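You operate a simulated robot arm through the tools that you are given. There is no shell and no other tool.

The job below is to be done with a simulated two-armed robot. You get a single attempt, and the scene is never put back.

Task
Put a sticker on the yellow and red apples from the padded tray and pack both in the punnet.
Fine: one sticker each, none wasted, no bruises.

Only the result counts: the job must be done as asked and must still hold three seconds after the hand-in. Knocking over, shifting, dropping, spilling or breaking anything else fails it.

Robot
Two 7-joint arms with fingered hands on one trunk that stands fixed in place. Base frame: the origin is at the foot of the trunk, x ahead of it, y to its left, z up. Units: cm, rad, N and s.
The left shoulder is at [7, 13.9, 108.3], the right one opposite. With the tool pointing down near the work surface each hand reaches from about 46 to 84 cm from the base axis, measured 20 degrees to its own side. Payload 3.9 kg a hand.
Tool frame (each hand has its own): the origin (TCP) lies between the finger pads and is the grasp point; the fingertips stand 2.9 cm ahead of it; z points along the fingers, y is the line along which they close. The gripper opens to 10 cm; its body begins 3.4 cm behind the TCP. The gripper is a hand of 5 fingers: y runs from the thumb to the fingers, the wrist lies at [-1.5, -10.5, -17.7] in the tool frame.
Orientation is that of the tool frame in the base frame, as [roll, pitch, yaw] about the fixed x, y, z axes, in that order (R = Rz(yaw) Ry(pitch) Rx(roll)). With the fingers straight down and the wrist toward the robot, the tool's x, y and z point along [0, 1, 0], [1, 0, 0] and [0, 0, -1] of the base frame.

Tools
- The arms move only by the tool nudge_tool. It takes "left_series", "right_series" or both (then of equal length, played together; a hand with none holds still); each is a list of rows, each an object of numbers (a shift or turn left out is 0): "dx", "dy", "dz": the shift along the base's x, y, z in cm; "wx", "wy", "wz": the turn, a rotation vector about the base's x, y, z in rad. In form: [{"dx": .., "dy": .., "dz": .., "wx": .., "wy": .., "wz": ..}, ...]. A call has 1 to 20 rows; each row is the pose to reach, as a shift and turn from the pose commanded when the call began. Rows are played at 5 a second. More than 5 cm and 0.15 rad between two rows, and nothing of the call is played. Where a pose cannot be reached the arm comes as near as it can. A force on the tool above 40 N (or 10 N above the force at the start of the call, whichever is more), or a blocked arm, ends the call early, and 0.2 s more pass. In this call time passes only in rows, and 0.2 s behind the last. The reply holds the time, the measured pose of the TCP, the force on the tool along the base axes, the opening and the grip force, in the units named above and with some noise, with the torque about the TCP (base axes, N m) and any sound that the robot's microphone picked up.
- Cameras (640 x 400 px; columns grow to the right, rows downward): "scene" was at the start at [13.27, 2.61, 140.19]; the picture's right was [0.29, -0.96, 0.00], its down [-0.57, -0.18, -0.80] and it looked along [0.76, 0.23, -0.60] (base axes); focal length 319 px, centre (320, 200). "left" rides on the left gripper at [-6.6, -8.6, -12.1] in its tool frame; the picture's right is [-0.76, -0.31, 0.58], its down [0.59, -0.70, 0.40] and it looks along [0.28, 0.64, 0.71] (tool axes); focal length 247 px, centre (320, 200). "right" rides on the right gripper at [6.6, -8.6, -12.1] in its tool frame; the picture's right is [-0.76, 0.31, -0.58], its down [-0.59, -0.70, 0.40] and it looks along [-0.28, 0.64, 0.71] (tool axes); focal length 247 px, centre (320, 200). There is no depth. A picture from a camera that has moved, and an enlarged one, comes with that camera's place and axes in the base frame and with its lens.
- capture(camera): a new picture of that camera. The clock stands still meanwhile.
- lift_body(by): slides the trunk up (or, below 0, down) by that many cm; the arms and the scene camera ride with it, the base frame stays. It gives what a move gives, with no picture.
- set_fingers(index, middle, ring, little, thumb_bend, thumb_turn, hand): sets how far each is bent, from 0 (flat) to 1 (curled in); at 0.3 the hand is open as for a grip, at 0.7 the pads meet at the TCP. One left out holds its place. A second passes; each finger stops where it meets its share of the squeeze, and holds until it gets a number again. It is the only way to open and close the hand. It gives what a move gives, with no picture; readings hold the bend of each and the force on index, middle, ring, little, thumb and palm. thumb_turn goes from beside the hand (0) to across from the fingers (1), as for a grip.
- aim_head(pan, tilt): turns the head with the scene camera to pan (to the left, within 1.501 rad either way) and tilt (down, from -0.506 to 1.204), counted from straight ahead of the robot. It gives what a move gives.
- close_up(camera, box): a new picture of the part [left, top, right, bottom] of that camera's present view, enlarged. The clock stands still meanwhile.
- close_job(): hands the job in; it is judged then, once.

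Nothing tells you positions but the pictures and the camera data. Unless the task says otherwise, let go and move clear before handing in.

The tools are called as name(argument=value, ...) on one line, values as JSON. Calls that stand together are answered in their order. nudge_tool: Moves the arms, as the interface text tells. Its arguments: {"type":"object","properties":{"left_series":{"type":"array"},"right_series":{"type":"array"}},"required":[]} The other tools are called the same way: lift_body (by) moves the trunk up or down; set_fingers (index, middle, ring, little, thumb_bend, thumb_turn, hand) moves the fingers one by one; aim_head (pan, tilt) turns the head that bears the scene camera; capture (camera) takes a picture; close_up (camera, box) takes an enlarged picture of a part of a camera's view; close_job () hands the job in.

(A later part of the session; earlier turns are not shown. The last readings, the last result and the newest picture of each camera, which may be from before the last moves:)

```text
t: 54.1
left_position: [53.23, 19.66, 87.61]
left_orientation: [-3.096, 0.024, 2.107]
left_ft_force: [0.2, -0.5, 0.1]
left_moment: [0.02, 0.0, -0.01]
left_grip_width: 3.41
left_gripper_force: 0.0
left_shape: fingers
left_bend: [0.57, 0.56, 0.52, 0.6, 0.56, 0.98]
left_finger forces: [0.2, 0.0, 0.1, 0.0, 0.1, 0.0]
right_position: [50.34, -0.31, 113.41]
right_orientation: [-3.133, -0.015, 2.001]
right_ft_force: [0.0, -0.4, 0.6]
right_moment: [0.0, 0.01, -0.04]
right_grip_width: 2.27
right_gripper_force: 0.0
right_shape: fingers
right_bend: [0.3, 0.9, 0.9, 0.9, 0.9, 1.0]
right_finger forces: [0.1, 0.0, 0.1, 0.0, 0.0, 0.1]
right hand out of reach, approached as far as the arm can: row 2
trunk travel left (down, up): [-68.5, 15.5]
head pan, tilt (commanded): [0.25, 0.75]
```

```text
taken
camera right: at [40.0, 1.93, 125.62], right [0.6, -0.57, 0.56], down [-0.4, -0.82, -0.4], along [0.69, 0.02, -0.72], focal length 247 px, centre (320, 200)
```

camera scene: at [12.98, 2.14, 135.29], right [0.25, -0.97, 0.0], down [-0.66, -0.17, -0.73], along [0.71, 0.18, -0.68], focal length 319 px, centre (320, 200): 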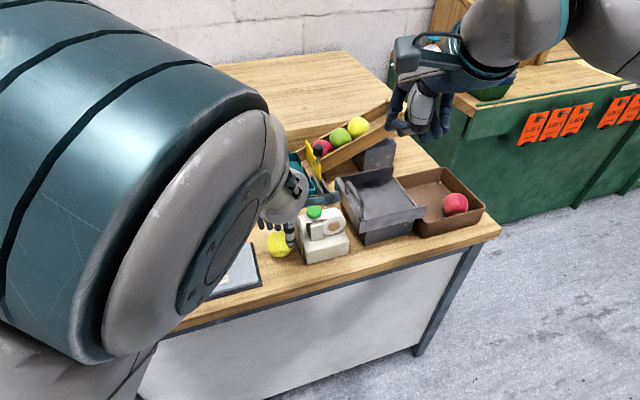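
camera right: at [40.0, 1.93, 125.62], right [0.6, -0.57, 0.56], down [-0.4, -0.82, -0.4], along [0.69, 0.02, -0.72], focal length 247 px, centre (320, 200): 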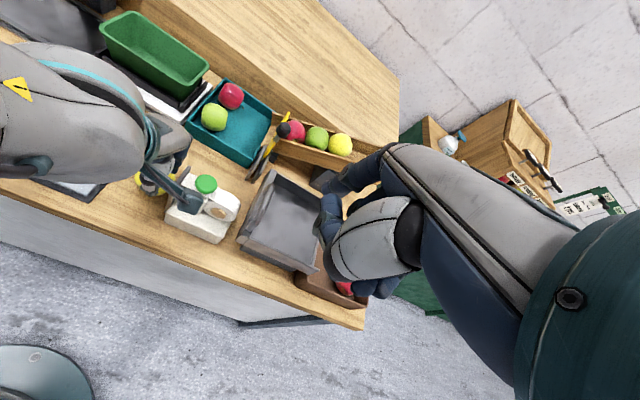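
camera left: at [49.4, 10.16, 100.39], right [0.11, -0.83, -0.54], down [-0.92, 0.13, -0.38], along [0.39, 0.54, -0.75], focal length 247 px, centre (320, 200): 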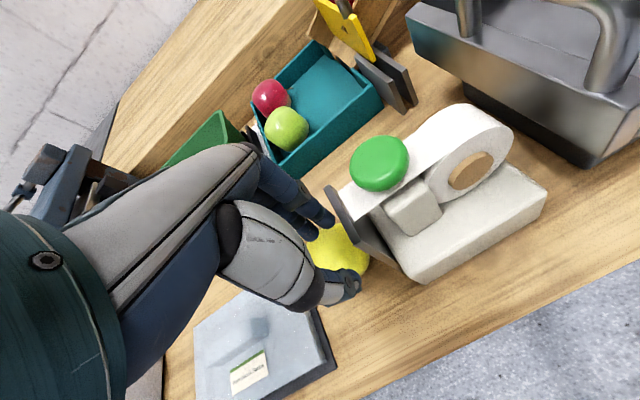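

The right arm is clear and nothing else appears to have moved. I'll lift the left hand straight up off the fallen apple and inspect it for marks.

nudge_tool(left_series=[{"dz": 1.5}, {"dz": 3}, {"dz": 5}, {"dz": 7}, {"dz": 9}, {"dx": -1, "dy": 2, "dz": 10}, {"dx": -2, "dy": 4, "dz": 10}, {"dx": -3, "dy": 6, "dz": 10}])

capture(camera="left")

close_up(camera="scene", box=[240, 195, 360, 275])

close_up(camera="right", box=[100, 120, 260, 250])

```text
t: 55.9
left_position: [51.55, 26.02, 97.24]
left_orientation: [-3.092, 0.042, 2.104]
left_ft_force: [-0.4, 0.1, 1.0]
left_moment: [-0.04, 0.01, -0.01]
left_grip_width: 3.42
left_gripper_force: 0.1
left_shape: fingers
left_bend: [0.57, 0.56, 0.52, 0.6, 0.56, 0.98]
left_finger forces: [0.0, 0.1, 0.1, 0.0, 0.1, 0.0]
left hand out of reach, approached as far as the arm can: row 5, 6, 7, 8
right_position: [50.36, -0.29, 113.36]
right_orientation: [-3.136, -0.012, 2.001]
right_ft_force: [0.0, 0.4, -0.8]
right_moment: [-0.01, 0.01, 0.0]
right_grip_width: 2.27
right_gripper_force: 0.0
right_shape: fingers
right_bend: [0.3, 0.9, 0.9, 0.9, 0.9, 1.0]
right_finger forces: [0.1, 0.0, 0.0, 0.1, 0.0, 0.0]
trunk travel left (down, up): [-68.5, 15.5]
head pan, tilt (commanded): [0.25, 0.75]
```

```text
taken
camera left: at [47.62, 16.8, 109.95], right [0.11, -0.84, -0.53], down [-0.91, 0.13, -0.39], along [0.39, 0.52, -0.76], focal length 247 px, centre (320, 200)
```

left: 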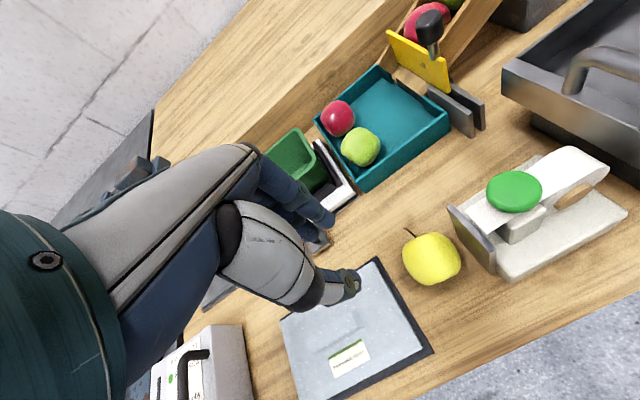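

```text
5.00 times, centred on (300, 235) of scene
camera zoom: at [12.96, 2.14, 135.29], right [0.25, -0.97, 0.0], down [-0.66, -0.17, -0.73], along [0.71, 0.18, -0.68], focal length 1594 px, centre (420, 25)
```

zoom: 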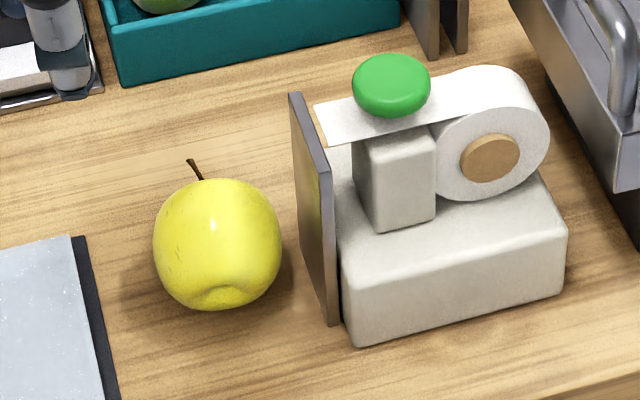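

```text
3.08 times, centred on (180, 185) of right
camera zoom: at [39.98, 1.92, 125.63], right [0.6, -0.57, 0.56], down [-0.4, -0.82, -0.4], along [0.69, 0.02, -0.72], focal length 760 px, centre (751, 246)
```

zoom: 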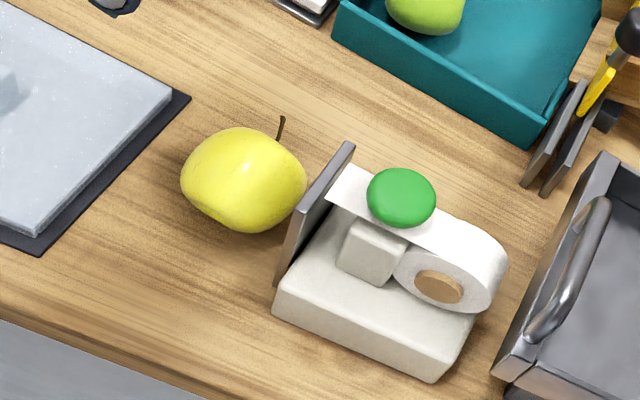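

close_up(camera="left", box=[385, 215, 485, 295])

close_up(camera="scene", box=[265, 220, 305, 260])

close_up(camera="right", box=[135, 150, 185, 190])

```text
5.00 times, centred on (435, 255) of left
camera zoom: at [47.62, 16.8, 109.95], right [0.11, -0.84, -0.53], down [-0.91, 0.13, -0.39], along [0.39, 0.52, -0.76], focal length 1235 px, centre (-255, -75)
```

zoom: 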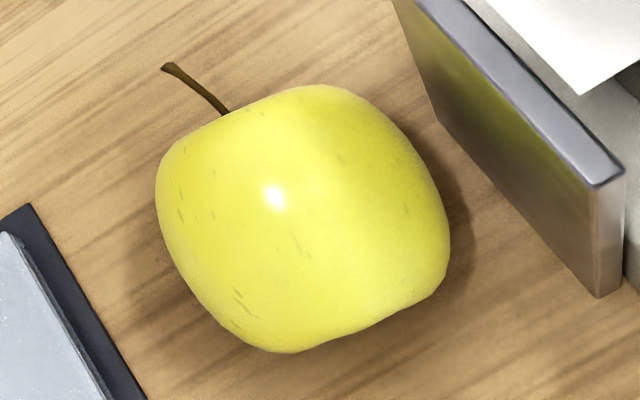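

```text
10.00 times, centred on (285, 240) of scene
camera zoom: at [12.96, 2.14, 135.29], right [0.25, -0.97, 0.0], down [-0.66, -0.17, -0.73], along [0.71, 0.18, -0.68], focal length 3189 px, centre (670, -200)
```

zoom: 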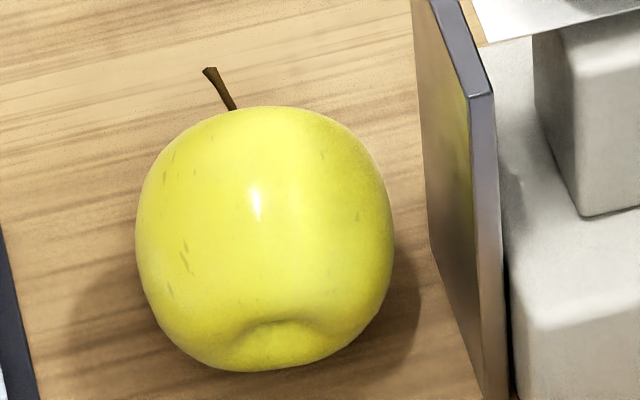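

```text
10.00 times, centred on (160, 170) of right
camera zoom: at [39.98, 1.92, 125.63], right [0.6, -0.57, 0.56], down [-0.4, -0.82, -0.4], along [0.69, 0.02, -0.72], focal length 2470 px, centre (1920, 500)
```

zoom: 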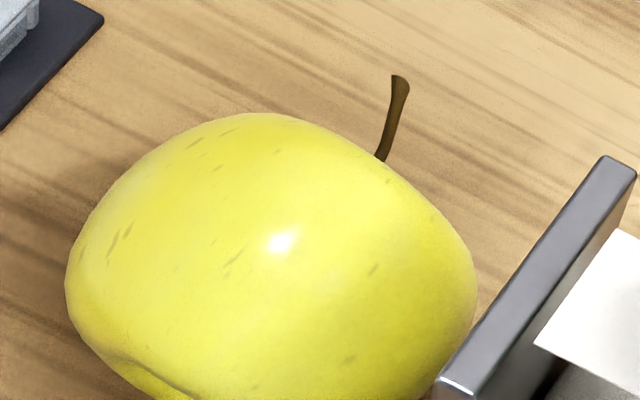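

I see no marks on the apple. Now I'll move the left hand well out of the way and test, in free space, how the right hand can actually reach the button. It goes down first, since high poses close to the body are what failed.

nudge_tool(left_series=[{"dx": 0, "dy": 3}, {"dx": 0, "dy": 6}, {"dx": 0, "dy": 9}, {"dx": 0, "dy": 11}], right_series=[{"dz": -3}, {"dz": -6}, {"dz": -9}, {"dz": -11.5}])

capture(camera="scene")

```text
t: 56.9
left_position: [51.43, 37.23, 96.99]
left_orientation: [-3.099, 0.018, 2.104]
left_ft_force: [0.0, -1.0, 0.4]
left_moment: [-0.02, 0.0, -0.02]
left_grip_width: 3.44
left_gripper_force: 0.1
left_shape: fingers
left_bend: [0.57, 0.56, 0.52, 0.6, 0.56, 0.98]
left_finger forces: [0.0, 0.0, 0.1, 0.0, 0.0, 0.0]
right_position: [50.5, -0.26, 101.78]
right_orientation: [-3.133, -0.014, 2.0]
right_ft_force: [-0.8, -0.1, 0.4]
right_moment: [0.02, 0.03, -0.02]
right_grip_width: 2.25
right_gripper_force: 0.1
right_shape: fingers
right_bend: [0.3, 0.9, 0.9, 0.9, 0.9, 1.0]
right_finger forces: [0.1, 0.1, 0.0, 0.1, 0.0, 0.0]
trunk travel left (down, up): [-68.5, 15.5]
head pan, tilt (commanded): [0.25, 0.75]
```

```text
taken
camera scene: at [13.02, 2.17, 135.29], right [0.25, -0.97, 0.0], down [-0.66, -0.17, -0.73], along [0.71, 0.18, -0.68], focal length 319 px, centre (320, 200)
```

scene: 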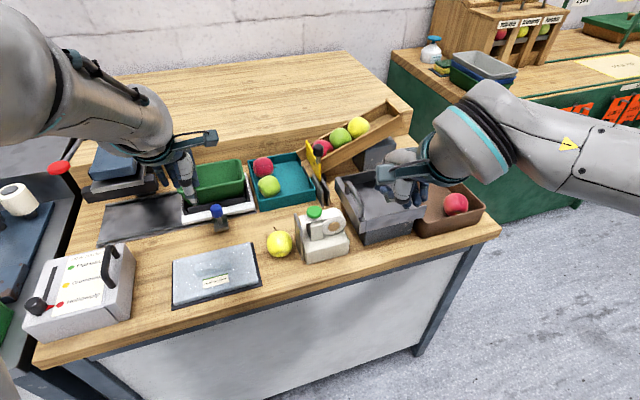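

nudge_tool(right_series=[{"dx": 0.7, "dy": 1.5, "dz": -0.5, "wz": 0.1}, {"dx": 1.4, "dy": 3.0, "dz": -1.0, "wz": 0.2}, {"dx": 2.1, "dy": 4.5, "dz": -1.5, "wz": 0.3}])

capture(camera="right")

```text
t: 57.7
left_position: [51.43, 37.08, 96.82]
left_orientation: [-3.098, 0.018, 2.106]
left_ft_force: [0.2, 0.2, 0.8]
left_moment: [0.0, 0.0, -0.02]
left_grip_width: 3.44
left_gripper_force: 0.0
left_shape: fingers
left_bend: [0.57, 0.56, 0.52, 0.6, 0.56, 0.98]
left_finger forces: [0.0, 0.0, 0.1, 0.0, 0.0, 0.0]
right_position: [52.49, 4.3, 100.24]
right_orientation: [-3.133, -0.016, 2.302]
right_ft_force: [-0.2, 0.2, -0.1]
right_moment: [-0.02, 0.01, 0.0]
right_grip_width: 2.25
right_gripper_force: 0.0
right_shape: fingers
right_bend: [0.3, 0.9, 0.9, 0.9, 0.9, 1.0]
right_finger forces: [0.1, 0.0, 0.0, 0.0, 0.0, 0.0]
trunk travel left (down, up): [-68.5, 15.5]
head pan, tilt (commanded): [0.25, 0.75]
```

```text
taken
camera right: at [42.0, 3.28, 112.57], right [0.74, -0.36, 0.56], down [-0.14, -0.91, -0.4], along [0.66, 0.22, -0.72], focal length 247 px, centre (320, 200)
```

right: 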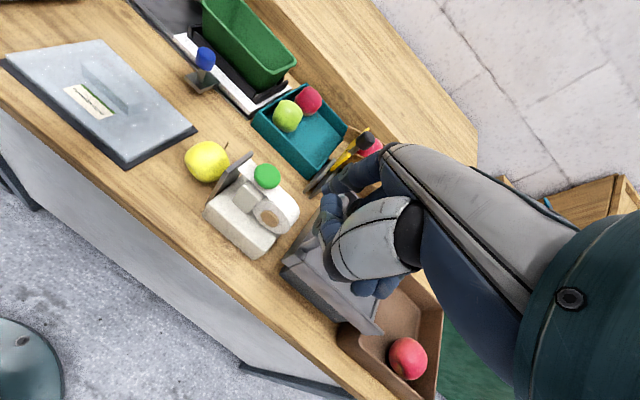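

nudge_tool(right_series=[{"dx": 0.5, "dy": 1.4, "wz": 0.1}, {"dx": 1.0, "dy": 2.8, "wz": 0.2}, {"dx": 1.6, "dy": 4.4, "wz": 0.3}])

capture(camera="right")

capture(camera="scene")

```text
t: 58.5
left_position: [51.36, 37.11, 96.97]
left_orientation: [-3.097, 0.018, 2.106]
left_ft_force: [1.0, 0.0, 0.1]
left_moment: [0.01, 0.01, -0.03]
left_grip_width: 3.41
left_gripper_force: 0.1
left_shape: fingers
left_bend: [0.57, 0.56, 0.52, 0.6, 0.56, 0.98]
left_finger forces: [0.1, 0.0, 0.0, 0.0, 0.0, 0.0]
right_position: [52.84, 4.94, 100.22]
right_orientation: [-3.131, -0.015, 2.354]
right_ft_force: [-0.2, -0.3, 0.4]
right_moment: [0.01, -0.01, 0.03]
right_grip_width: 2.29
right_gripper_force: 0.0
right_shape: fingers
right_bend: [0.3, 0.9, 0.9, 0.9, 0.9, 1.0]
right_finger forces: [0.0, 0.0, 0.1, 0.0, 0.0, 0.0]
right hand out of reach, approached as far as the arm can: row 1, 2, 3
trunk travel left (down, up): [-68.5, 15.5]
head pan, tilt (commanded): [0.25, 0.75]
```

```text
taken
camera right: at [42.26, 3.43, 112.59], right [0.76, -0.33, 0.56], down [-0.09, -0.91, -0.4], along [0.64, 0.25, -0.72], focal length 247 px, centre (320, 200)
```

right: 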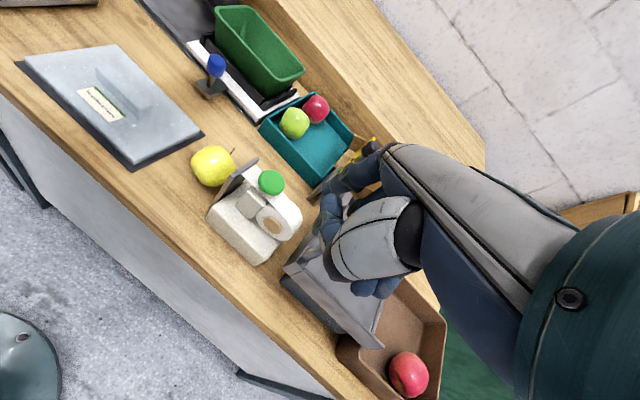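

```text
taken
camera scene: at [13.0, 2.11, 135.29], right [0.25, -0.97, 0.0], down [-0.66, -0.17, -0.73], along [0.71, 0.18, -0.68], focal length 319 px, centre (320, 200)
```

scene: 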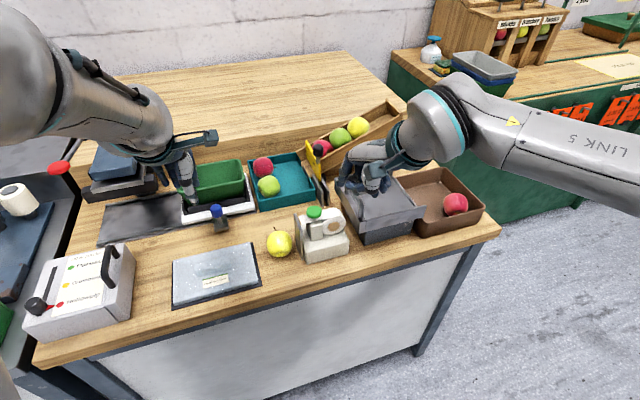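

The limit is wrist flexion, because the wrist sits too high relative to the shoulder. Raising the trunk should free it for this close-in work, so I'll raise it 12 cm and test the right hand again.

lift_body(by=12)

nudge_tool(right_series=[{"dz": -3}, {"dz": -6}, {"dz": -9}, {"dz": -12}], left_series=[{"dz": -3}, {"dz": -6}, {"dz": -9}, {"dz": -12}])

nudge_tool(right_series=[{"dx": 0.3, "dy": 0.9, "wz": 0.08}, {"dx": 0.6, "dy": 1.8, "wz": 0.16}, {"dx": 0.9, "dy": 2.8, "wz": 0.25}])

capture(camera="right")

capture(camera="scene")

```text
t: 60.0
left_position: [51.46, 37.17, 108.87]
left_orientation: [-3.098, 0.021, 2.106]
left_ft_force: [0.0, 0.3, 0.0]
left_moment: [0.01, -0.01, 0.0]
left_grip_width: 3.44
left_gripper_force: 0.0
left_shape: fingers
left_bend: [0.57, 0.56, 0.52, 0.6, 0.56, 0.98]
left_finger forces: [0.0, 0.1, 0.1, 0.0, 0.0, 0.0]
right_position: [52.76, 4.8, 112.33]
right_orientation: [-3.134, -0.017, 2.349]
right_ft_force: [-0.6, 0.2, -0.2]
right_moment: [-0.01, 0.01, -0.01]
right_grip_width: 2.27
right_gripper_force: 0.0
right_shape: fingers
right_bend: [0.3, 0.9, 0.9, 0.9, 0.9, 1.0]
right_finger forces: [0.0, 0.0, 0.1, 0.0, 0.0, 0.1]
trunk travel left (down, up): [-80.5, 3.5]
head pan, tilt (commanded): [0.25, 0.75]
```

```text
t: 61.0
left_position: [51.62, 37.32, 96.85]
left_orientation: [-3.099, 0.019, 2.106]
left_ft_force: [0.1, -0.3, -0.5]
left_moment: [-0.06, 0.02, 0.0]
left_grip_width: 3.41
left_gripper_force: 0.0
left_shape: fingers
left_bend: [0.57, 0.56, 0.52, 0.6, 0.56, 0.98]
left_finger forces: [0.1, 0.0, 0.0, 0.0, 0.0, 0.1]
right_position: [52.83, 4.97, 100.18]
right_orientation: [-3.133, -0.017, 2.351]
right_ft_force: [1.0, 0.4, -0.4]
right_moment: [-0.02, 0.01, -0.03]
right_grip_width: 2.25
right_gripper_force: 0.1
right_shape: fingers
right_bend: [0.3, 0.9, 0.9, 0.9, 0.9, 1.0]
right_finger forces: [0.0, 0.0, 0.0, 0.0, 0.0, 0.0]
trunk travel left (down, up): [-80.5, 3.5]
head pan, tilt (commanded): [0.25, 0.75]
```

```text
t: 61.8
left_position: [51.35, 37.28, 96.84]
left_orientation: [-3.1, 0.024, 2.105]
left_ft_force: [-1.3, 0.5, -0.7]
left_moment: [0.01, -0.03, 0.0]
left_grip_width: 3.39
left_gripper_force: 0.2
left_shape: fingers
left_bend: [0.57, 0.56, 0.52, 0.6, 0.56, 0.98]
left_finger forces: [0.0, 0.0, 0.0, 0.0, 0.0, 0.0]
right_position: [53.76, 9.83, 99.75]
right_orientation: [3.061, 0.015, 2.455]
right_ft_force: [0.9, -0.1, -0.4]
right_moment: [-0.06, 0.03, -0.02]
right_grip_width: 2.27
right_gripper_force: 0.0
right_shape: fingers
right_bend: [0.3, 0.9, 0.9, 0.9, 0.9, 1.0]
right_finger forces: [0.0, 0.1, 0.1, 0.1, 0.0, 0.0]
right hand out of reach, approached as far as the arm can: row 2, 3
trunk travel left (down, up): [-80.5, 3.5]
head pan, tilt (commanded): [0.25, 0.75]
```

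```text
taken
camera right: at [42.51, 6.67, 111.02], right [0.74, -0.27, 0.61], down [0.04, -0.9, -0.44], along [0.67, 0.35, -0.66], focal length 247 px, centre (320, 200)
```

right: 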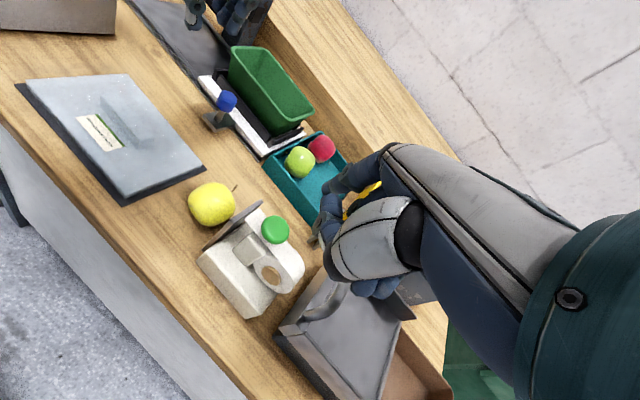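

```text
taken
camera scene: at [12.88, 2.41, 147.3], right [0.25, -0.97, 0.0], down [-0.66, -0.17, -0.73], along [0.71, 0.18, -0.68], focal length 319 px, centre (320, 200)
```

scene: 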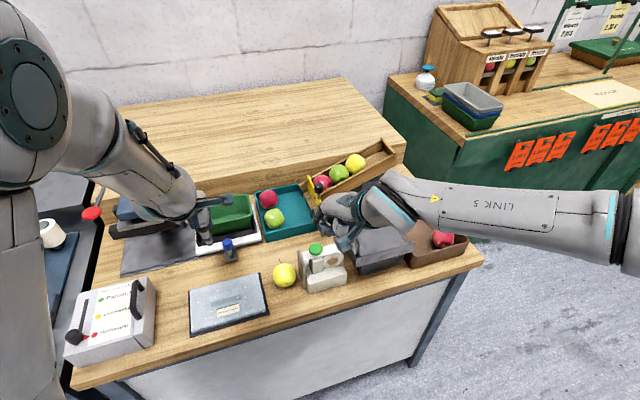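

With the trunk higher, the right hand can bring its index finger almost over the button at yaw≈2.45. I'll go down to just above it, without pressing, to confirm the pose.

nudge_tool(right_series=[{"dz": -1.2}, {"dz": -2.4}, {"dz": -3.6}, {"dz": -3.6}])

close_up(camera="scene", box=[270, 190, 400, 290])

close_up(camera="right", box=[180, 140, 420, 330])

```text
t: 62.8
left_position: [51.42, 37.16, 96.95]
left_orientation: [-3.098, 0.022, 2.105]
left_ft_force: [0.4, 0.4, -0.4]
left_moment: [-0.01, 0.01, 0.02]
left_grip_width: 3.43
left_gripper_force: 0.1
left_shape: fingers
left_bend: [0.57, 0.56, 0.52, 0.6, 0.56, 0.98]
left_finger forces: [0.0, 0.0, 0.0, 0.0, 0.0, 0.0]
right_position: [53.67, 8.48, 98.27]
right_orientation: [3.11, -0.001, 2.535]
right_ft_force: [0.2, -0.6, 0.4]
right_moment: [0.02, 0.01, 0.01]
right_grip_width: 2.27
right_gripper_force: 0.1
right_shape: fingers
right_bend: [0.3, 0.9, 0.9, 0.9, 0.9, 1.0]
right_finger forces: [0.0, 0.0, 0.1, 0.1, 0.1, 0.0]
right hand out of reach, approached as far as the arm can: row 1, 2, 3, 4
trunk travel left (down, up): [-80.5, 3.5]
head pan, tilt (commanded): [0.25, 0.75]
```

```text
4.00 times, centred on (335, 240) of scene
camera zoom: at [12.95, 2.11, 147.3], right [0.25, -0.97, 0.0], down [-0.66, -0.17, -0.73], along [0.71, 0.18, -0.68], focal length 1276 px, centre (260, 40)
```

zoom: 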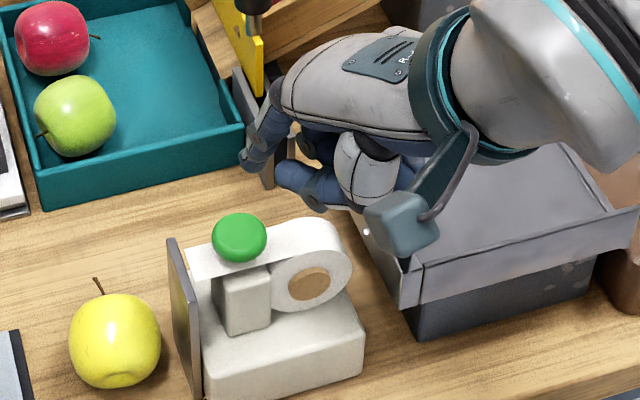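

```text
2.11 times, centred on (300, 235) of right
camera zoom: at [43.22, 4.87, 110.15], right [0.79, -0.19, 0.59], down [0.09, -0.9, -0.42], along [0.61, 0.38, -0.69], focal length 520 px, centre (362, 126)
```

zoom: 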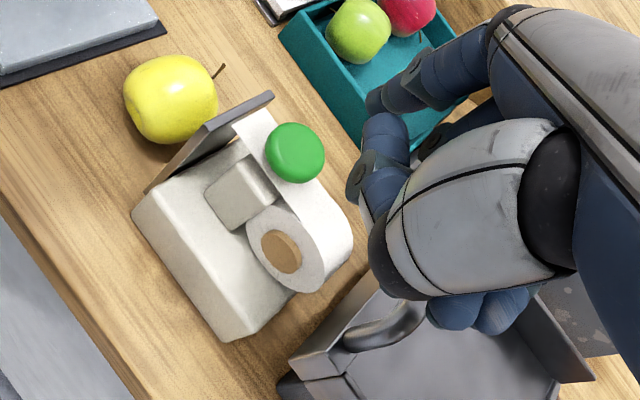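

nudge_tool(right_series=[{"dx": -0.3, "dy": 0.5, "dz": 0, "wz": -0.1}, {"dx": -0.6, "dy": 1.2, "dz": 0, "wz": -0.2}, {"dx": -0.7, "dy": 1.5, "dz": -0.6, "wz": -0.2}, {"dx": -0.7, "dy": 1.5, "dz": -0.6, "wz": -0.2}])

close_up(camera="scene", box=[270, 190, 400, 290])

close_up(camera="right", box=[180, 140, 420, 330])

```text
t: 63.8
left_position: [51.41, 37.15, 96.9]
left_orientation: [-3.099, 0.02, 2.105]
left_ft_force: [0.2, 0.2, 0.6]
left_moment: [0.02, -0.01, 0.0]
left_grip_width: 3.44
left_gripper_force: 0.1
left_shape: fingers
left_bend: [0.57, 0.56, 0.52, 0.6, 0.56, 0.98]
left_finger forces: [0.0, 0.0, 0.0, 0.0, 0.0, 0.1]
right_position: [53.04, 10.01, 97.7]
right_orientation: [3.111, 0.0, 2.335]
right_ft_force: [0.7, -1.0, 0.0]
right_moment: [-0.02, -0.01, -0.02]
right_grip_width: 2.26
right_gripper_force: 0.1
right_shape: fingers
right_bend: [0.3, 0.9, 0.9, 0.9, 0.9, 1.0]
right_finger forces: [0.0, 0.0, 0.0, 0.1, 0.0, 0.0]
trunk travel left (down, up): [-80.5, 3.5]
head pan, tilt (commanded): [0.25, 0.75]
```

```text
4.00 times, centred on (335, 240) of scene
camera zoom: at [12.96, 2.1, 147.29], right [0.25, -0.97, 0.0], down [-0.66, -0.17, -0.73], along [0.71, 0.18, -0.68], focal length 1276 px, centre (260, 40)
```

zoom: 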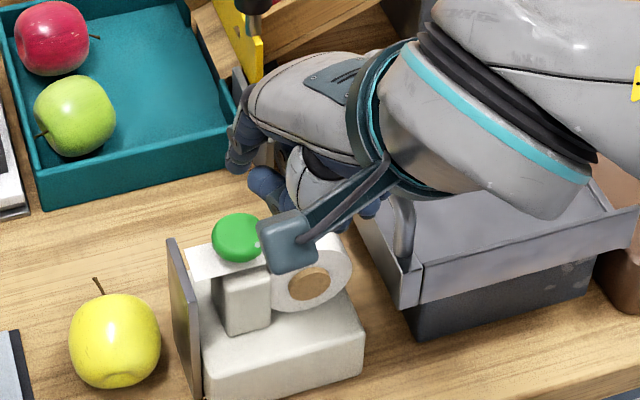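

```text
2.11 times, centred on (300, 235) of right
camera zoom: at [42.0, 8.54, 109.51], right [0.73, -0.35, 0.59], down [-0.09, -0.9, -0.42], along [0.67, 0.25, -0.69], focal length 520 px, centre (362, 126)
```

zoom: 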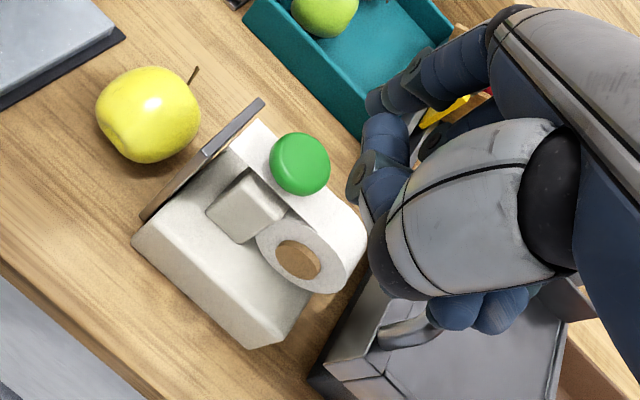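

Out-of-reach calls now settle predictably, and the right index can hover over the button at yaw≈2.35–2.5. I'll pull the right hand back to the side for now, open the left hand, and bring it above the yellow apple at a smaller yaw so the two hands don't conflict later.

nudge_tool(right_series=[{"dy": -2, "dz": 1}, {"dy": -4, "dz": 2}, {"dy": -6, "dz": 3}, {"dy": -8, "dz": 3}])

set_fingers(hand="left", index=0.38, middle=0.38, ring=0.38, little=0.38, thumb_bend=0.38)

nudge_tool(left_series=[{"dx": 0.3, "dy": -2.5, "wz": -0.1}, {"dx": 0.7, "dy": -5.2, "wz": -0.2}, {"dx": 1.1, "dy": -8, "wz": -0.3}, {"dx": 1.5, "dy": -10.8, "wz": -0.4}, {"dx": 1.9, "dy": -13.4, "wz": -0.5}, {"dx": 2.2, "dy": -15.4, "dz": -1, "wz": -0.56}])

capture(camera="left")

capture(camera="scene")

```text
t: 64.8
left_position: [51.32, 37.22, 97.06]
left_orientation: [-3.099, 0.018, 2.107]
left_ft_force: [-0.3, 0.1, 0.4]
left_moment: [0.0, 0.0, 0.05]
left_grip_width: 3.41
left_gripper_force: 0.0
left_shape: fingers
left_bend: [0.57, 0.56, 0.52, 0.6, 0.56, 0.98]
left_finger forces: [0.0, 0.0, 0.0, 0.1, 0.1, 0.0]
right_position: [53.01, 1.82, 100.62]
right_orientation: [3.109, -0.001, 2.334]
right_ft_force: [-0.8, -0.3, 0.8]
right_moment: [0.02, -0.03, -0.03]
right_grip_width: 2.27
right_gripper_force: 0.1
right_shape: fingers
right_bend: [0.3, 0.9, 0.9, 0.9, 0.9, 1.0]
right_finger forces: [0.1, 0.0, 0.0, 0.1, 0.0, 0.0]
trunk travel left (down, up): [-80.5, 3.5]
head pan, tilt (commanded): [0.25, 0.75]
```

```text
t: 65.8
left_position: [51.43, 37.19, 96.94]
left_orientation: [-3.098, 0.02, 2.106]
left_ft_force: [0.1, 0.3, 0.6]
left_moment: [-0.01, -0.01, 0.0]
left_grip_width: 7.94
left_gripper_force: 0.0
left_shape: fingers
left_bend: [0.38, 0.38, 0.38, 0.38, 0.38, 0.98]
left_finger forces: [0.1, 0.0, 0.0, 0.0, 0.0, 0.0]
right_position: [53.04, 1.96, 100.53]
right_orientation: [3.111, 0.0, 2.337]
right_ft_force: [0.9, -0.1, -0.4]
right_moment: [0.03, 0.04, 0.0]
right_grip_width: 2.26
right_gripper_force: 0.0
right_shape: fingers
right_bend: [0.3, 0.9, 0.9, 0.9, 0.9, 1.0]
right_finger forces: [0.0, 0.0, 0.1, 0.0, 0.1, 0.0]
trunk travel left (down, up): [-80.5, 3.5]
head pan, tilt (commanded): [0.25, 0.75]
```

```text
t: 67.2
left_position: [53.72, 21.72, 95.94]
left_orientation: [-3.098, 0.022, 1.544]
left_ft_force: [-0.8, 0.1, 0.4]
left_moment: [0.03, 0.0, -0.02]
left_grip_width: 7.9
left_gripper_force: 0.0
left_shape: fingers
left_bend: [0.38, 0.38, 0.38, 0.38, 0.38, 0.98]
left_finger forces: [0.1, 0.0, 0.0, 0.0, 0.1, 0.0]
right_position: [52.99, 1.98, 100.61]
right_orientation: [3.109, -0.001, 2.335]
right_ft_force: [-0.6, -0.9, -1.1]
right_moment: [0.01, 0.04, 0.01]
right_grip_width: 2.27
right_gripper_force: 0.0
right_shape: fingers
right_bend: [0.3, 0.9, 0.9, 0.9, 0.9, 1.0]
right_finger forces: [0.0, 0.1, 0.1, 0.1, 0.0, 0.0]
trunk travel left (down, up): [-80.5, 3.5]
head pan, tilt (commanded): [0.25, 0.75]
```

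```text
taken
camera left: at [45.44, 15.6, 108.54], right [-0.35, -0.76, -0.55], down [-0.7, 0.6, -0.38], along [0.62, 0.25, -0.75], focal length 247 px, centre (320, 200)
```

left: 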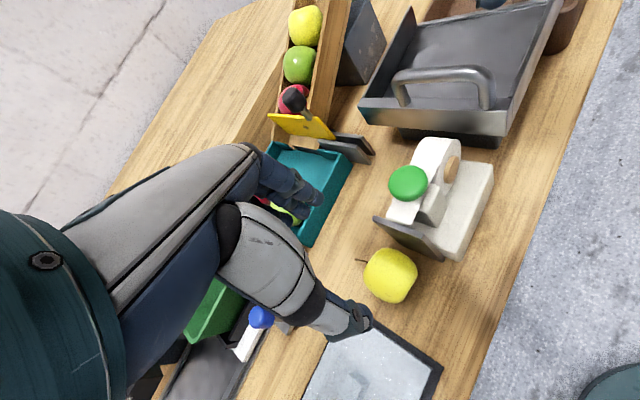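

```text
taken
camera scene: at [13.07, 2.06, 147.28], right [0.25, -0.97, 0.0], down [-0.66, -0.17, -0.73], along [0.71, 0.18, -0.68], focal length 319 px, centre (320, 200)
```

scene: 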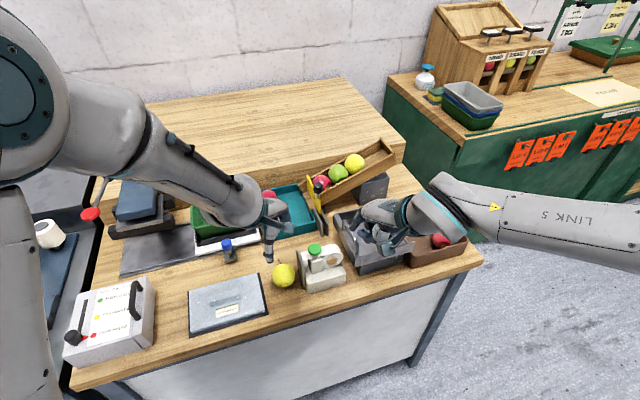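

nudge_tool(left_series=[{"dz": -2.5}, {"dz": -5}, {"dz": -7}, {"dz": -8.7}, {"dz": -8.7}, {"dz": -8.7}])

close_up(camera="left", box=[220, 150, 440, 350])

close_up(camera="scene", box=[240, 220, 340, 300])

```text
t: 68.6
left_position: [53.71, 21.67, 87.15]
left_orientation: [-3.097, 0.02, 1.545]
left_ft_force: [-0.3, -0.6, 0.5]
left_moment: [0.0, 0.02, 0.02]
left_grip_width: 7.91
left_gripper_force: 0.1
left_shape: fingers
left_bend: [0.38, 0.38, 0.38, 0.38, 0.38, 0.98]
left_finger forces: [0.0, 0.0, 0.0, 0.0, 0.0, 0.1]
right_position: [53.08, 1.97, 100.63]
right_orientation: [3.111, 0.0, 2.335]
right_ft_force: [0.7, -0.4, -0.6]
right_moment: [0.01, 0.03, -0.02]
right_grip_width: 2.26
right_gripper_force: 0.0
right_shape: fingers
right_bend: [0.3, 0.9, 0.9, 0.9, 0.9, 1.0]
right_finger forces: [0.1, 0.0, 0.0, 0.0, 0.0, 0.0]
trunk travel left (down, up): [-80.5, 3.5]
head pan, tilt (commanded): [0.25, 0.75]
```

```text
2.00 times, centred on (330, 250) of left
camera zoom: at [45.41, 15.59, 99.91], right [-0.35, -0.76, -0.55], down [-0.7, 0.6, -0.38], along [0.62, 0.25, -0.75], focal length 494 px, centre (300, 100)
```

zoom: 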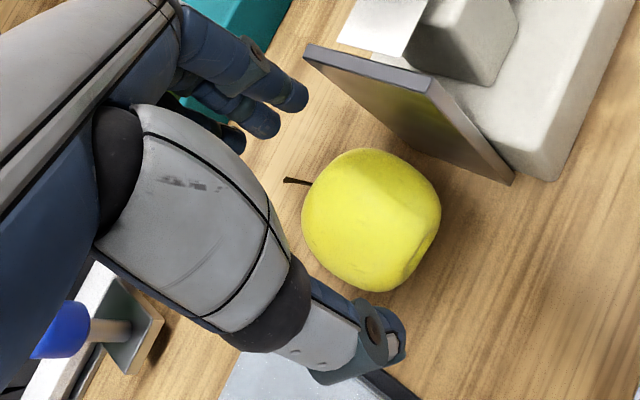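

```text
5.00 times, centred on (290, 260) of scene
camera zoom: at [13.0, 2.1, 147.29], right [0.25, -0.97, 0.0], down [-0.66, -0.17, -0.73], along [0.71, 0.18, -0.68], focal length 1594 px, centre (470, -100)
```

zoom: 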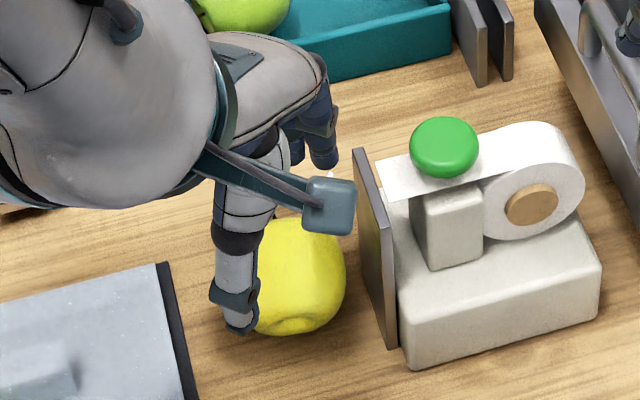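

nudge_tool(left_series=[{"dx": 0.07, "dz": -1.5}, {"dx": 0.14, "dz": -3}, {"dx": 0.2, "dz": -4.3}, {"dx": 0.2, "dz": -4.3}, {"dx": 0.2, "dz": -4.3}])

close_up(camera="left", box=[220, 150, 440, 350])

close_up(camera="scene", box=[240, 220, 340, 300])

```text
t: 69.8
left_position: [53.88, 21.72, 82.86]
left_orientation: [-3.099, 0.021, 1.546]
left_ft_force: [-0.1, 0.0, -0.7]
left_moment: [-0.02, 0.0, -0.01]
left_grip_width: 7.95
left_gripper_force: 0.1
left_shape: fingers
left_bend: [0.38, 0.38, 0.38, 0.38, 0.38, 0.98]
left_finger forces: [0.0, 0.0, 0.0, 0.1, 0.0, 0.0]
right_position: [53.13, 2.0, 100.66]
right_orientation: [3.111, 0.0, 2.335]
right_ft_force: [0.0, -0.1, 1.2]
right_moment: [-0.02, -0.02, 0.01]
right_grip_width: 2.24
right_gripper_force: 0.0
right_shape: fingers
right_bend: [0.3, 0.9, 0.9, 0.9, 0.9, 1.0]
right_finger forces: [0.1, 0.0, 0.1, 0.0, 0.0, 0.0]
trunk travel left (down, up): [-80.5, 3.5]
head pan, tilt (commanded): [0.25, 0.75]
```

```text
2.00 times, centred on (330, 250) of left
camera zoom: at [45.63, 15.65, 95.59], right [-0.35, -0.76, -0.55], down [-0.7, 0.6, -0.38], along [0.62, 0.25, -0.75], focal length 494 px, centre (300, 100)
```

zoom: 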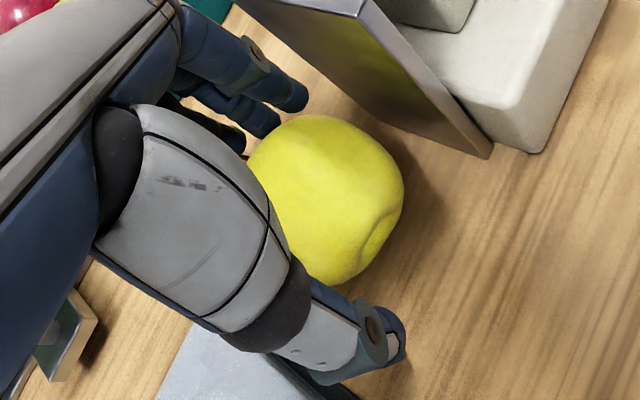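

```text
5.00 times, centred on (290, 260) of scene
camera zoom: at [13.0, 2.1, 147.29], right [0.25, -0.97, 0.0], down [-0.66, -0.17, -0.73], along [0.71, 0.18, -0.68], focal length 1594 px, centre (470, -100)
```

zoom: 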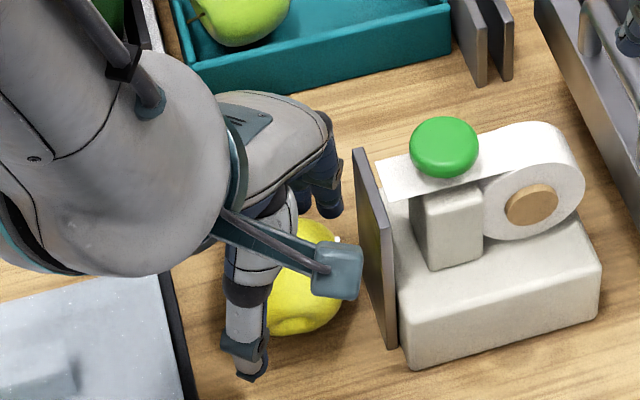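

nudge_tool(left_series=[{"dx": 0.05, "dz": -0.5}, {"dx": 0.1, "dz": -0.9}, {"dx": 0.1, "dz": -0.9}])

set_fingers(hand="left", index=0.44, middle=0.44, ring=0.44, little=0.44, thumb_bend=0.44)

close_up(camera="left", box=[220, 150, 440, 350])

```text
t: 70.6
left_position: [53.87, 21.72, 82.06]
left_orientation: [-3.098, 0.019, 1.546]
left_ft_force: [0.2, -0.2, -0.2]
left_moment: [-0.04, 0.04, 0.04]
left_grip_width: 7.92
left_gripper_force: 0.0
left_shape: fingers
left_bend: [0.38, 0.38, 0.38, 0.38, 0.38, 0.98]
left_finger forces: [0.0, 0.1, 0.0, 0.1, 0.0, 0.0]
right_position: [52.96, 2.03, 100.57]
right_orientation: [3.11, 0.0, 2.336]
right_ft_force: [0.2, -1.1, -0.1]
right_moment: [0.0, 0.02, -0.02]
right_grip_width: 2.27
right_gripper_force: 0.1
right_shape: fingers
right_bend: [0.3, 0.9, 0.9, 0.9, 0.9, 1.0]
right_finger forces: [0.0, 0.0, 0.0, 0.0, 0.1, 0.0]
trunk travel left (down, up): [-80.5, 3.5]
head pan, tilt (commanded): [0.25, 0.75]
```

```text
t: 71.6
left_position: [53.98, 21.68, 82.06]
left_orientation: [-3.098, 0.019, 1.546]
left_ft_force: [0.8, 0.4, 0.8]
left_moment: [-0.01, 0.0, 0.0]
left_grip_width: 6.53
left_gripper_force: 0.0
left_shape: fingers
left_bend: [0.44, 0.44, 0.44, 0.44, 0.44, 0.98]
left_finger forces: [0.0, 0.0, 0.0, 0.1, 0.0, 0.1]
right_position: [53.12, 2.04, 100.62]
right_orientation: [3.109, 0.0, 2.335]
right_ft_force: [-0.3, -0.8, 0.0]
right_moment: [0.01, 0.02, 0.01]
right_grip_width: 2.27
right_gripper_force: 0.0
right_shape: fingers
right_bend: [0.3, 0.9, 0.9, 0.9, 0.9, 1.0]
right_finger forces: [0.1, 0.1, 0.0, 0.1, 0.0, 0.1]
trunk travel left (down, up): [-80.5, 3.5]
head pan, tilt (commanded): [0.25, 0.75]
```

```text
2.00 times, centred on (330, 250) of left
camera zoom: at [45.69, 15.66, 94.7], right [-0.35, -0.76, -0.55], down [-0.7, 0.6, -0.38], along [0.62, 0.25, -0.75], focal length 494 px, centre (300, 100)
```

zoom: 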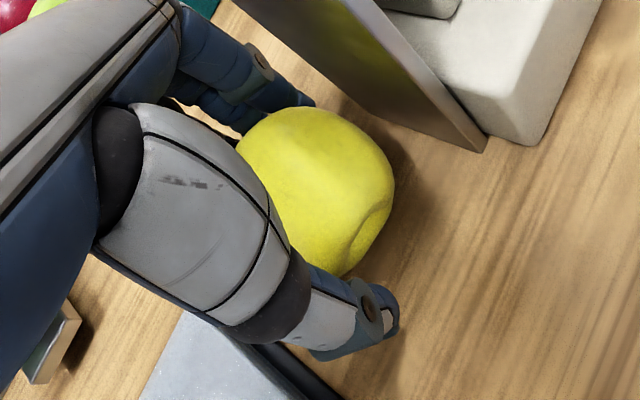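

set_fingers(hand="left", index=0.475, middle=0.475, ring=0.48, little=0.5, thumb_bend=0.5)

close_up(camera="left", box=[220, 150, 440, 350])

```text
t: 72.6
left_position: [53.81, 21.75, 81.97]
left_orientation: [-3.098, 0.019, 1.545]
left_ft_force: [0.4, -0.6, 0.6]
left_moment: [0.01, 0.0, 0.02]
left_grip_width: 5.47
left_gripper_force: 0.1
left_shape: fingers
left_bend: [0.47, 0.47, 0.48, 0.5, 0.5, 0.98]
left_finger forces: [0.2, 0.0, 0.1, 0.0, 0.2, 0.1]
right_position: [52.96, 1.94, 100.73]
right_orientation: [3.11, -0.001, 2.336]
right_ft_force: [-0.2, 0.3, 0.2]
right_moment: [-0.02, -0.01, 0.03]
right_grip_width: 2.25
right_gripper_force: 0.1
right_shape: fingers
right_bend: [0.3, 0.9, 0.9, 0.9, 0.9, 1.0]
right_finger forces: [0.0, 0.0, 0.0, 0.0, 0.1, 0.1]
trunk travel left (down, up): [-80.5, 3.5]
head pan, tilt (commanded): [0.25, 0.75]
```

```text
2.00 times, centred on (330, 250) of left
camera zoom: at [45.69, 15.66, 94.7], right [-0.35, -0.76, -0.55], down [-0.7, 0.6, -0.38], along [0.62, 0.25, -0.75], focal length 494 px, centre (300, 100)
```

zoom: 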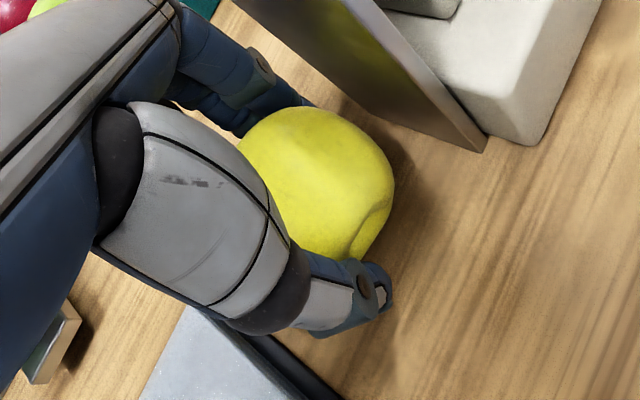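

set_fingers(hand="left", index=0.495, middle=0.51, thumb_bend=0.52)

close_up(camera="left", box=[220, 150, 440, 350])

```text
t: 73.6
left_position: [54.02, 21.76, 82.06]
left_orientation: [-3.098, 0.02, 1.548]
left_ft_force: [0.3, 0.6, 0.0]
left_moment: [0.0, 0.01, -0.01]
left_grip_width: 5.23
left_gripper_force: 1.0
left_shape: fingers
left_bend: [0.48, 0.51, 0.48, 0.5, 0.51, 0.98]
left_finger forces: [1.3, 0.0, 0.1, 0.0, 1.1, 0.0]
right_position: [53.02, 2.07, 100.6]
right_orientation: [3.11, -0.001, 2.337]
right_ft_force: [-0.1, 0.5, 0.1]
right_moment: [0.01, 0.0, 0.02]
right_grip_width: 2.27
right_gripper_force: 0.0
right_shape: fingers
right_bend: [0.3, 0.9, 0.9, 0.9, 0.9, 1.0]
right_finger forces: [0.0, 0.1, 0.1, 0.0, 0.0, 0.0]
trunk travel left (down, up): [-80.5, 3.5]
head pan, tilt (commanded): [0.25, 0.75]
```

```text
2.00 times, centred on (330, 250) of left
camera zoom: at [45.69, 15.66, 94.7], right [-0.35, -0.76, -0.55], down [-0.7, 0.6, -0.38], along [0.62, 0.25, -0.75], focal length 494 px, centre (300, 100)
```

zoom: 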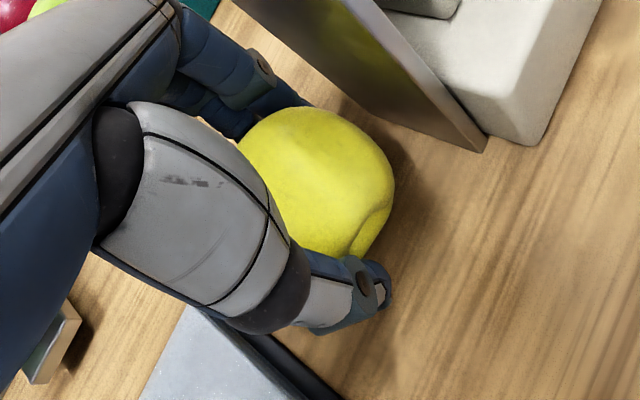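

set_fingers(hand="left", middle=0.56, thumb_bend=0.54)

set_fingers(hand="left", index=0.515, thumb_bend=0.555)

```text
t: 74.6
left_position: [53.99, 21.66, 82.08]
left_orientation: [-3.098, 0.019, 1.544]
left_ft_force: [0.3, 0.4, 0.3]
left_moment: [-0.03, 0.01, 0.01]
left_grip_width: 5.2
left_gripper_force: 2.6
left_shape: fingers
left_bend: [0.48, 0.54, 0.48, 0.5, 0.52, 0.97]
left_finger forces: [1.0, 1.6, 0.1, 0.0, 2.3, 0.0]
right_position: [52.96, 2.09, 100.68]
right_orientation: [3.111, 0.0, 2.335]
right_ft_force: [-0.4, -0.4, -0.4]
right_moment: [0.01, -0.01, 0.0]
right_grip_width: 2.28
right_gripper_force: 0.0
right_shape: fingers
right_bend: [0.3, 0.9, 0.9, 0.9, 0.9, 1.0]
right_finger forces: [0.0, 0.1, 0.1, 0.1, 0.1, 0.0]
trunk travel left (down, up): [-80.5, 3.5]
head pan, tilt (commanded): [0.25, 0.75]
```

```text
t: 75.6
left_position: [53.99, 21.73, 82.13]
left_orientation: [-3.098, 0.019, 1.544]
left_ft_force: [0.4, 0.3, 0.0]
left_moment: [0.01, 0.0, 0.0]
left_grip_width: 5.12
left_gripper_force: 3.5
left_shape: fingers
left_bend: [0.49, 0.54, 0.48, 0.5, 0.52, 0.97]
left_finger forces: [2.2, 1.4, 0.0, 0.0, 3.2, 0.0]
right_position: [53.01, 1.99, 100.64]
right_orientation: [3.11, 0.0, 2.335]
right_ft_force: [-0.5, 0.1, -0.8]
right_moment: [0.0, 0.02, 0.03]
right_grip_width: 2.25
right_gripper_force: 0.1
right_shape: fingers
right_bend: [0.3, 0.9, 0.9, 0.9, 0.9, 1.0]
right_finger forces: [0.0, 0.0, 0.0, 0.1, 0.1, 0.1]
trunk travel left (down, up): [-80.5, 3.5]
head pan, tilt (commanded): [0.25, 0.75]
```

The grip is good now (2.2, 1.4 and 3.2 N) at the new orientation. I'll lift the apple to plate height and shift it sideways in line with the plate, still clear of it.

nudge_tool(left_series=[{"dz": 0.6}, {"dz": 1.5}, {"dz": 2.5}, {"dz": 3.5}, {"dz": 4.5}, {"dz": 5.3}, {"dx": -0.7, "dy": -0.3, "dz": 5.3}, {"dx": -1.4, "dy": -0.7, "dz": 5.3}, {"dx": -1.4, "dy": -0.7, "dz": 5.3}, {"dx": -1.4, "dy": -0.7, "dz": 5.3}])

close_up(camera="left", box=[220, 110, 440, 310])

close_up(camera="scene", box=[240, 210, 340, 290])

capture(camera="right")

```text
t: 77.8
left_position: [52.42, 20.88, 87.32]
left_orientation: [-3.098, 0.02, 1.546]
left_ft_force: [0.4, 0.0, -1.6]
left_moment: [-0.01, 0.03, 0.0]
left_grip_width: 5.12
left_gripper_force: 3.1
left_shape: fingers
left_bend: [0.49, 0.54, 0.48, 0.5, 0.52, 0.97]
left_finger forces: [2.1, 1.3, 0.1, 0.0, 3.5, 0.0]
right_position: [53.05, 2.0, 100.63]
right_orientation: [3.11, 0.001, 2.334]
right_ft_force: [-0.2, 0.2, -0.1]
right_moment: [0.02, 0.0, 0.0]
right_grip_width: 2.27
right_gripper_force: 0.1
right_shape: fingers
right_bend: [0.3, 0.9, 0.9, 0.9, 0.9, 1.0]
right_finger forces: [0.0, 0.0, 0.0, 0.0, 0.1, 0.0]
trunk travel left (down, up): [-80.5, 3.5]
head pan, tilt (commanded): [0.25, 0.75]
```

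```text
2.00 times, centred on (330, 210) of left
camera zoom: at [44.26, 14.89, 100.02], right [-0.35, -0.76, -0.55], down [-0.7, 0.6, -0.38], along [0.62, 0.25, -0.75], focal length 494 px, centre (300, 180)
```

zoom: 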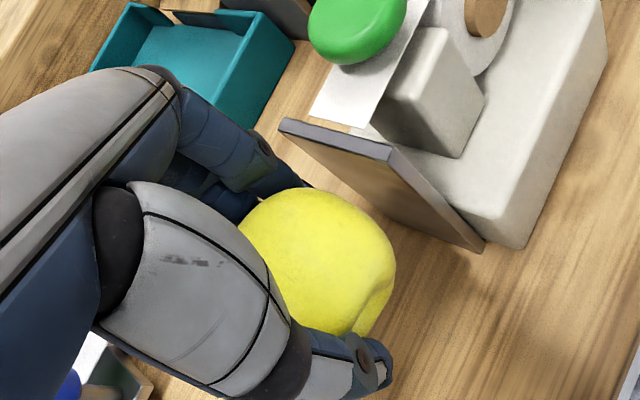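

```text
5.00 times, centred on (290, 250) of scene
camera zoom: at [13.0, 2.1, 147.29], right [0.25, -0.97, 0.0], down [-0.66, -0.17, -0.73], along [0.71, 0.18, -0.68], focal length 1594 px, centre (470, -50)
```

zoom: 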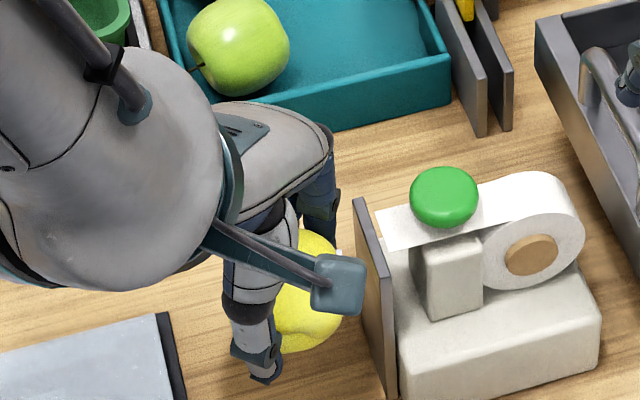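

```text
taken
camera right: at [42.03, 0.5, 112.46], right [0.73, -0.35, 0.59], down [-0.09, -0.9, -0.42], along [0.67, 0.25, -0.69], focal length 247 px, centre (320, 200)
```

right: 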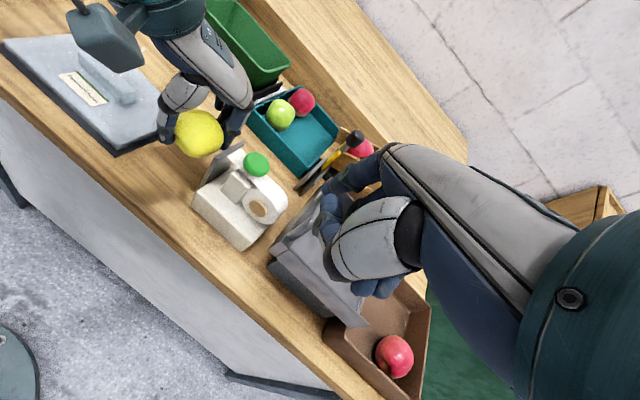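

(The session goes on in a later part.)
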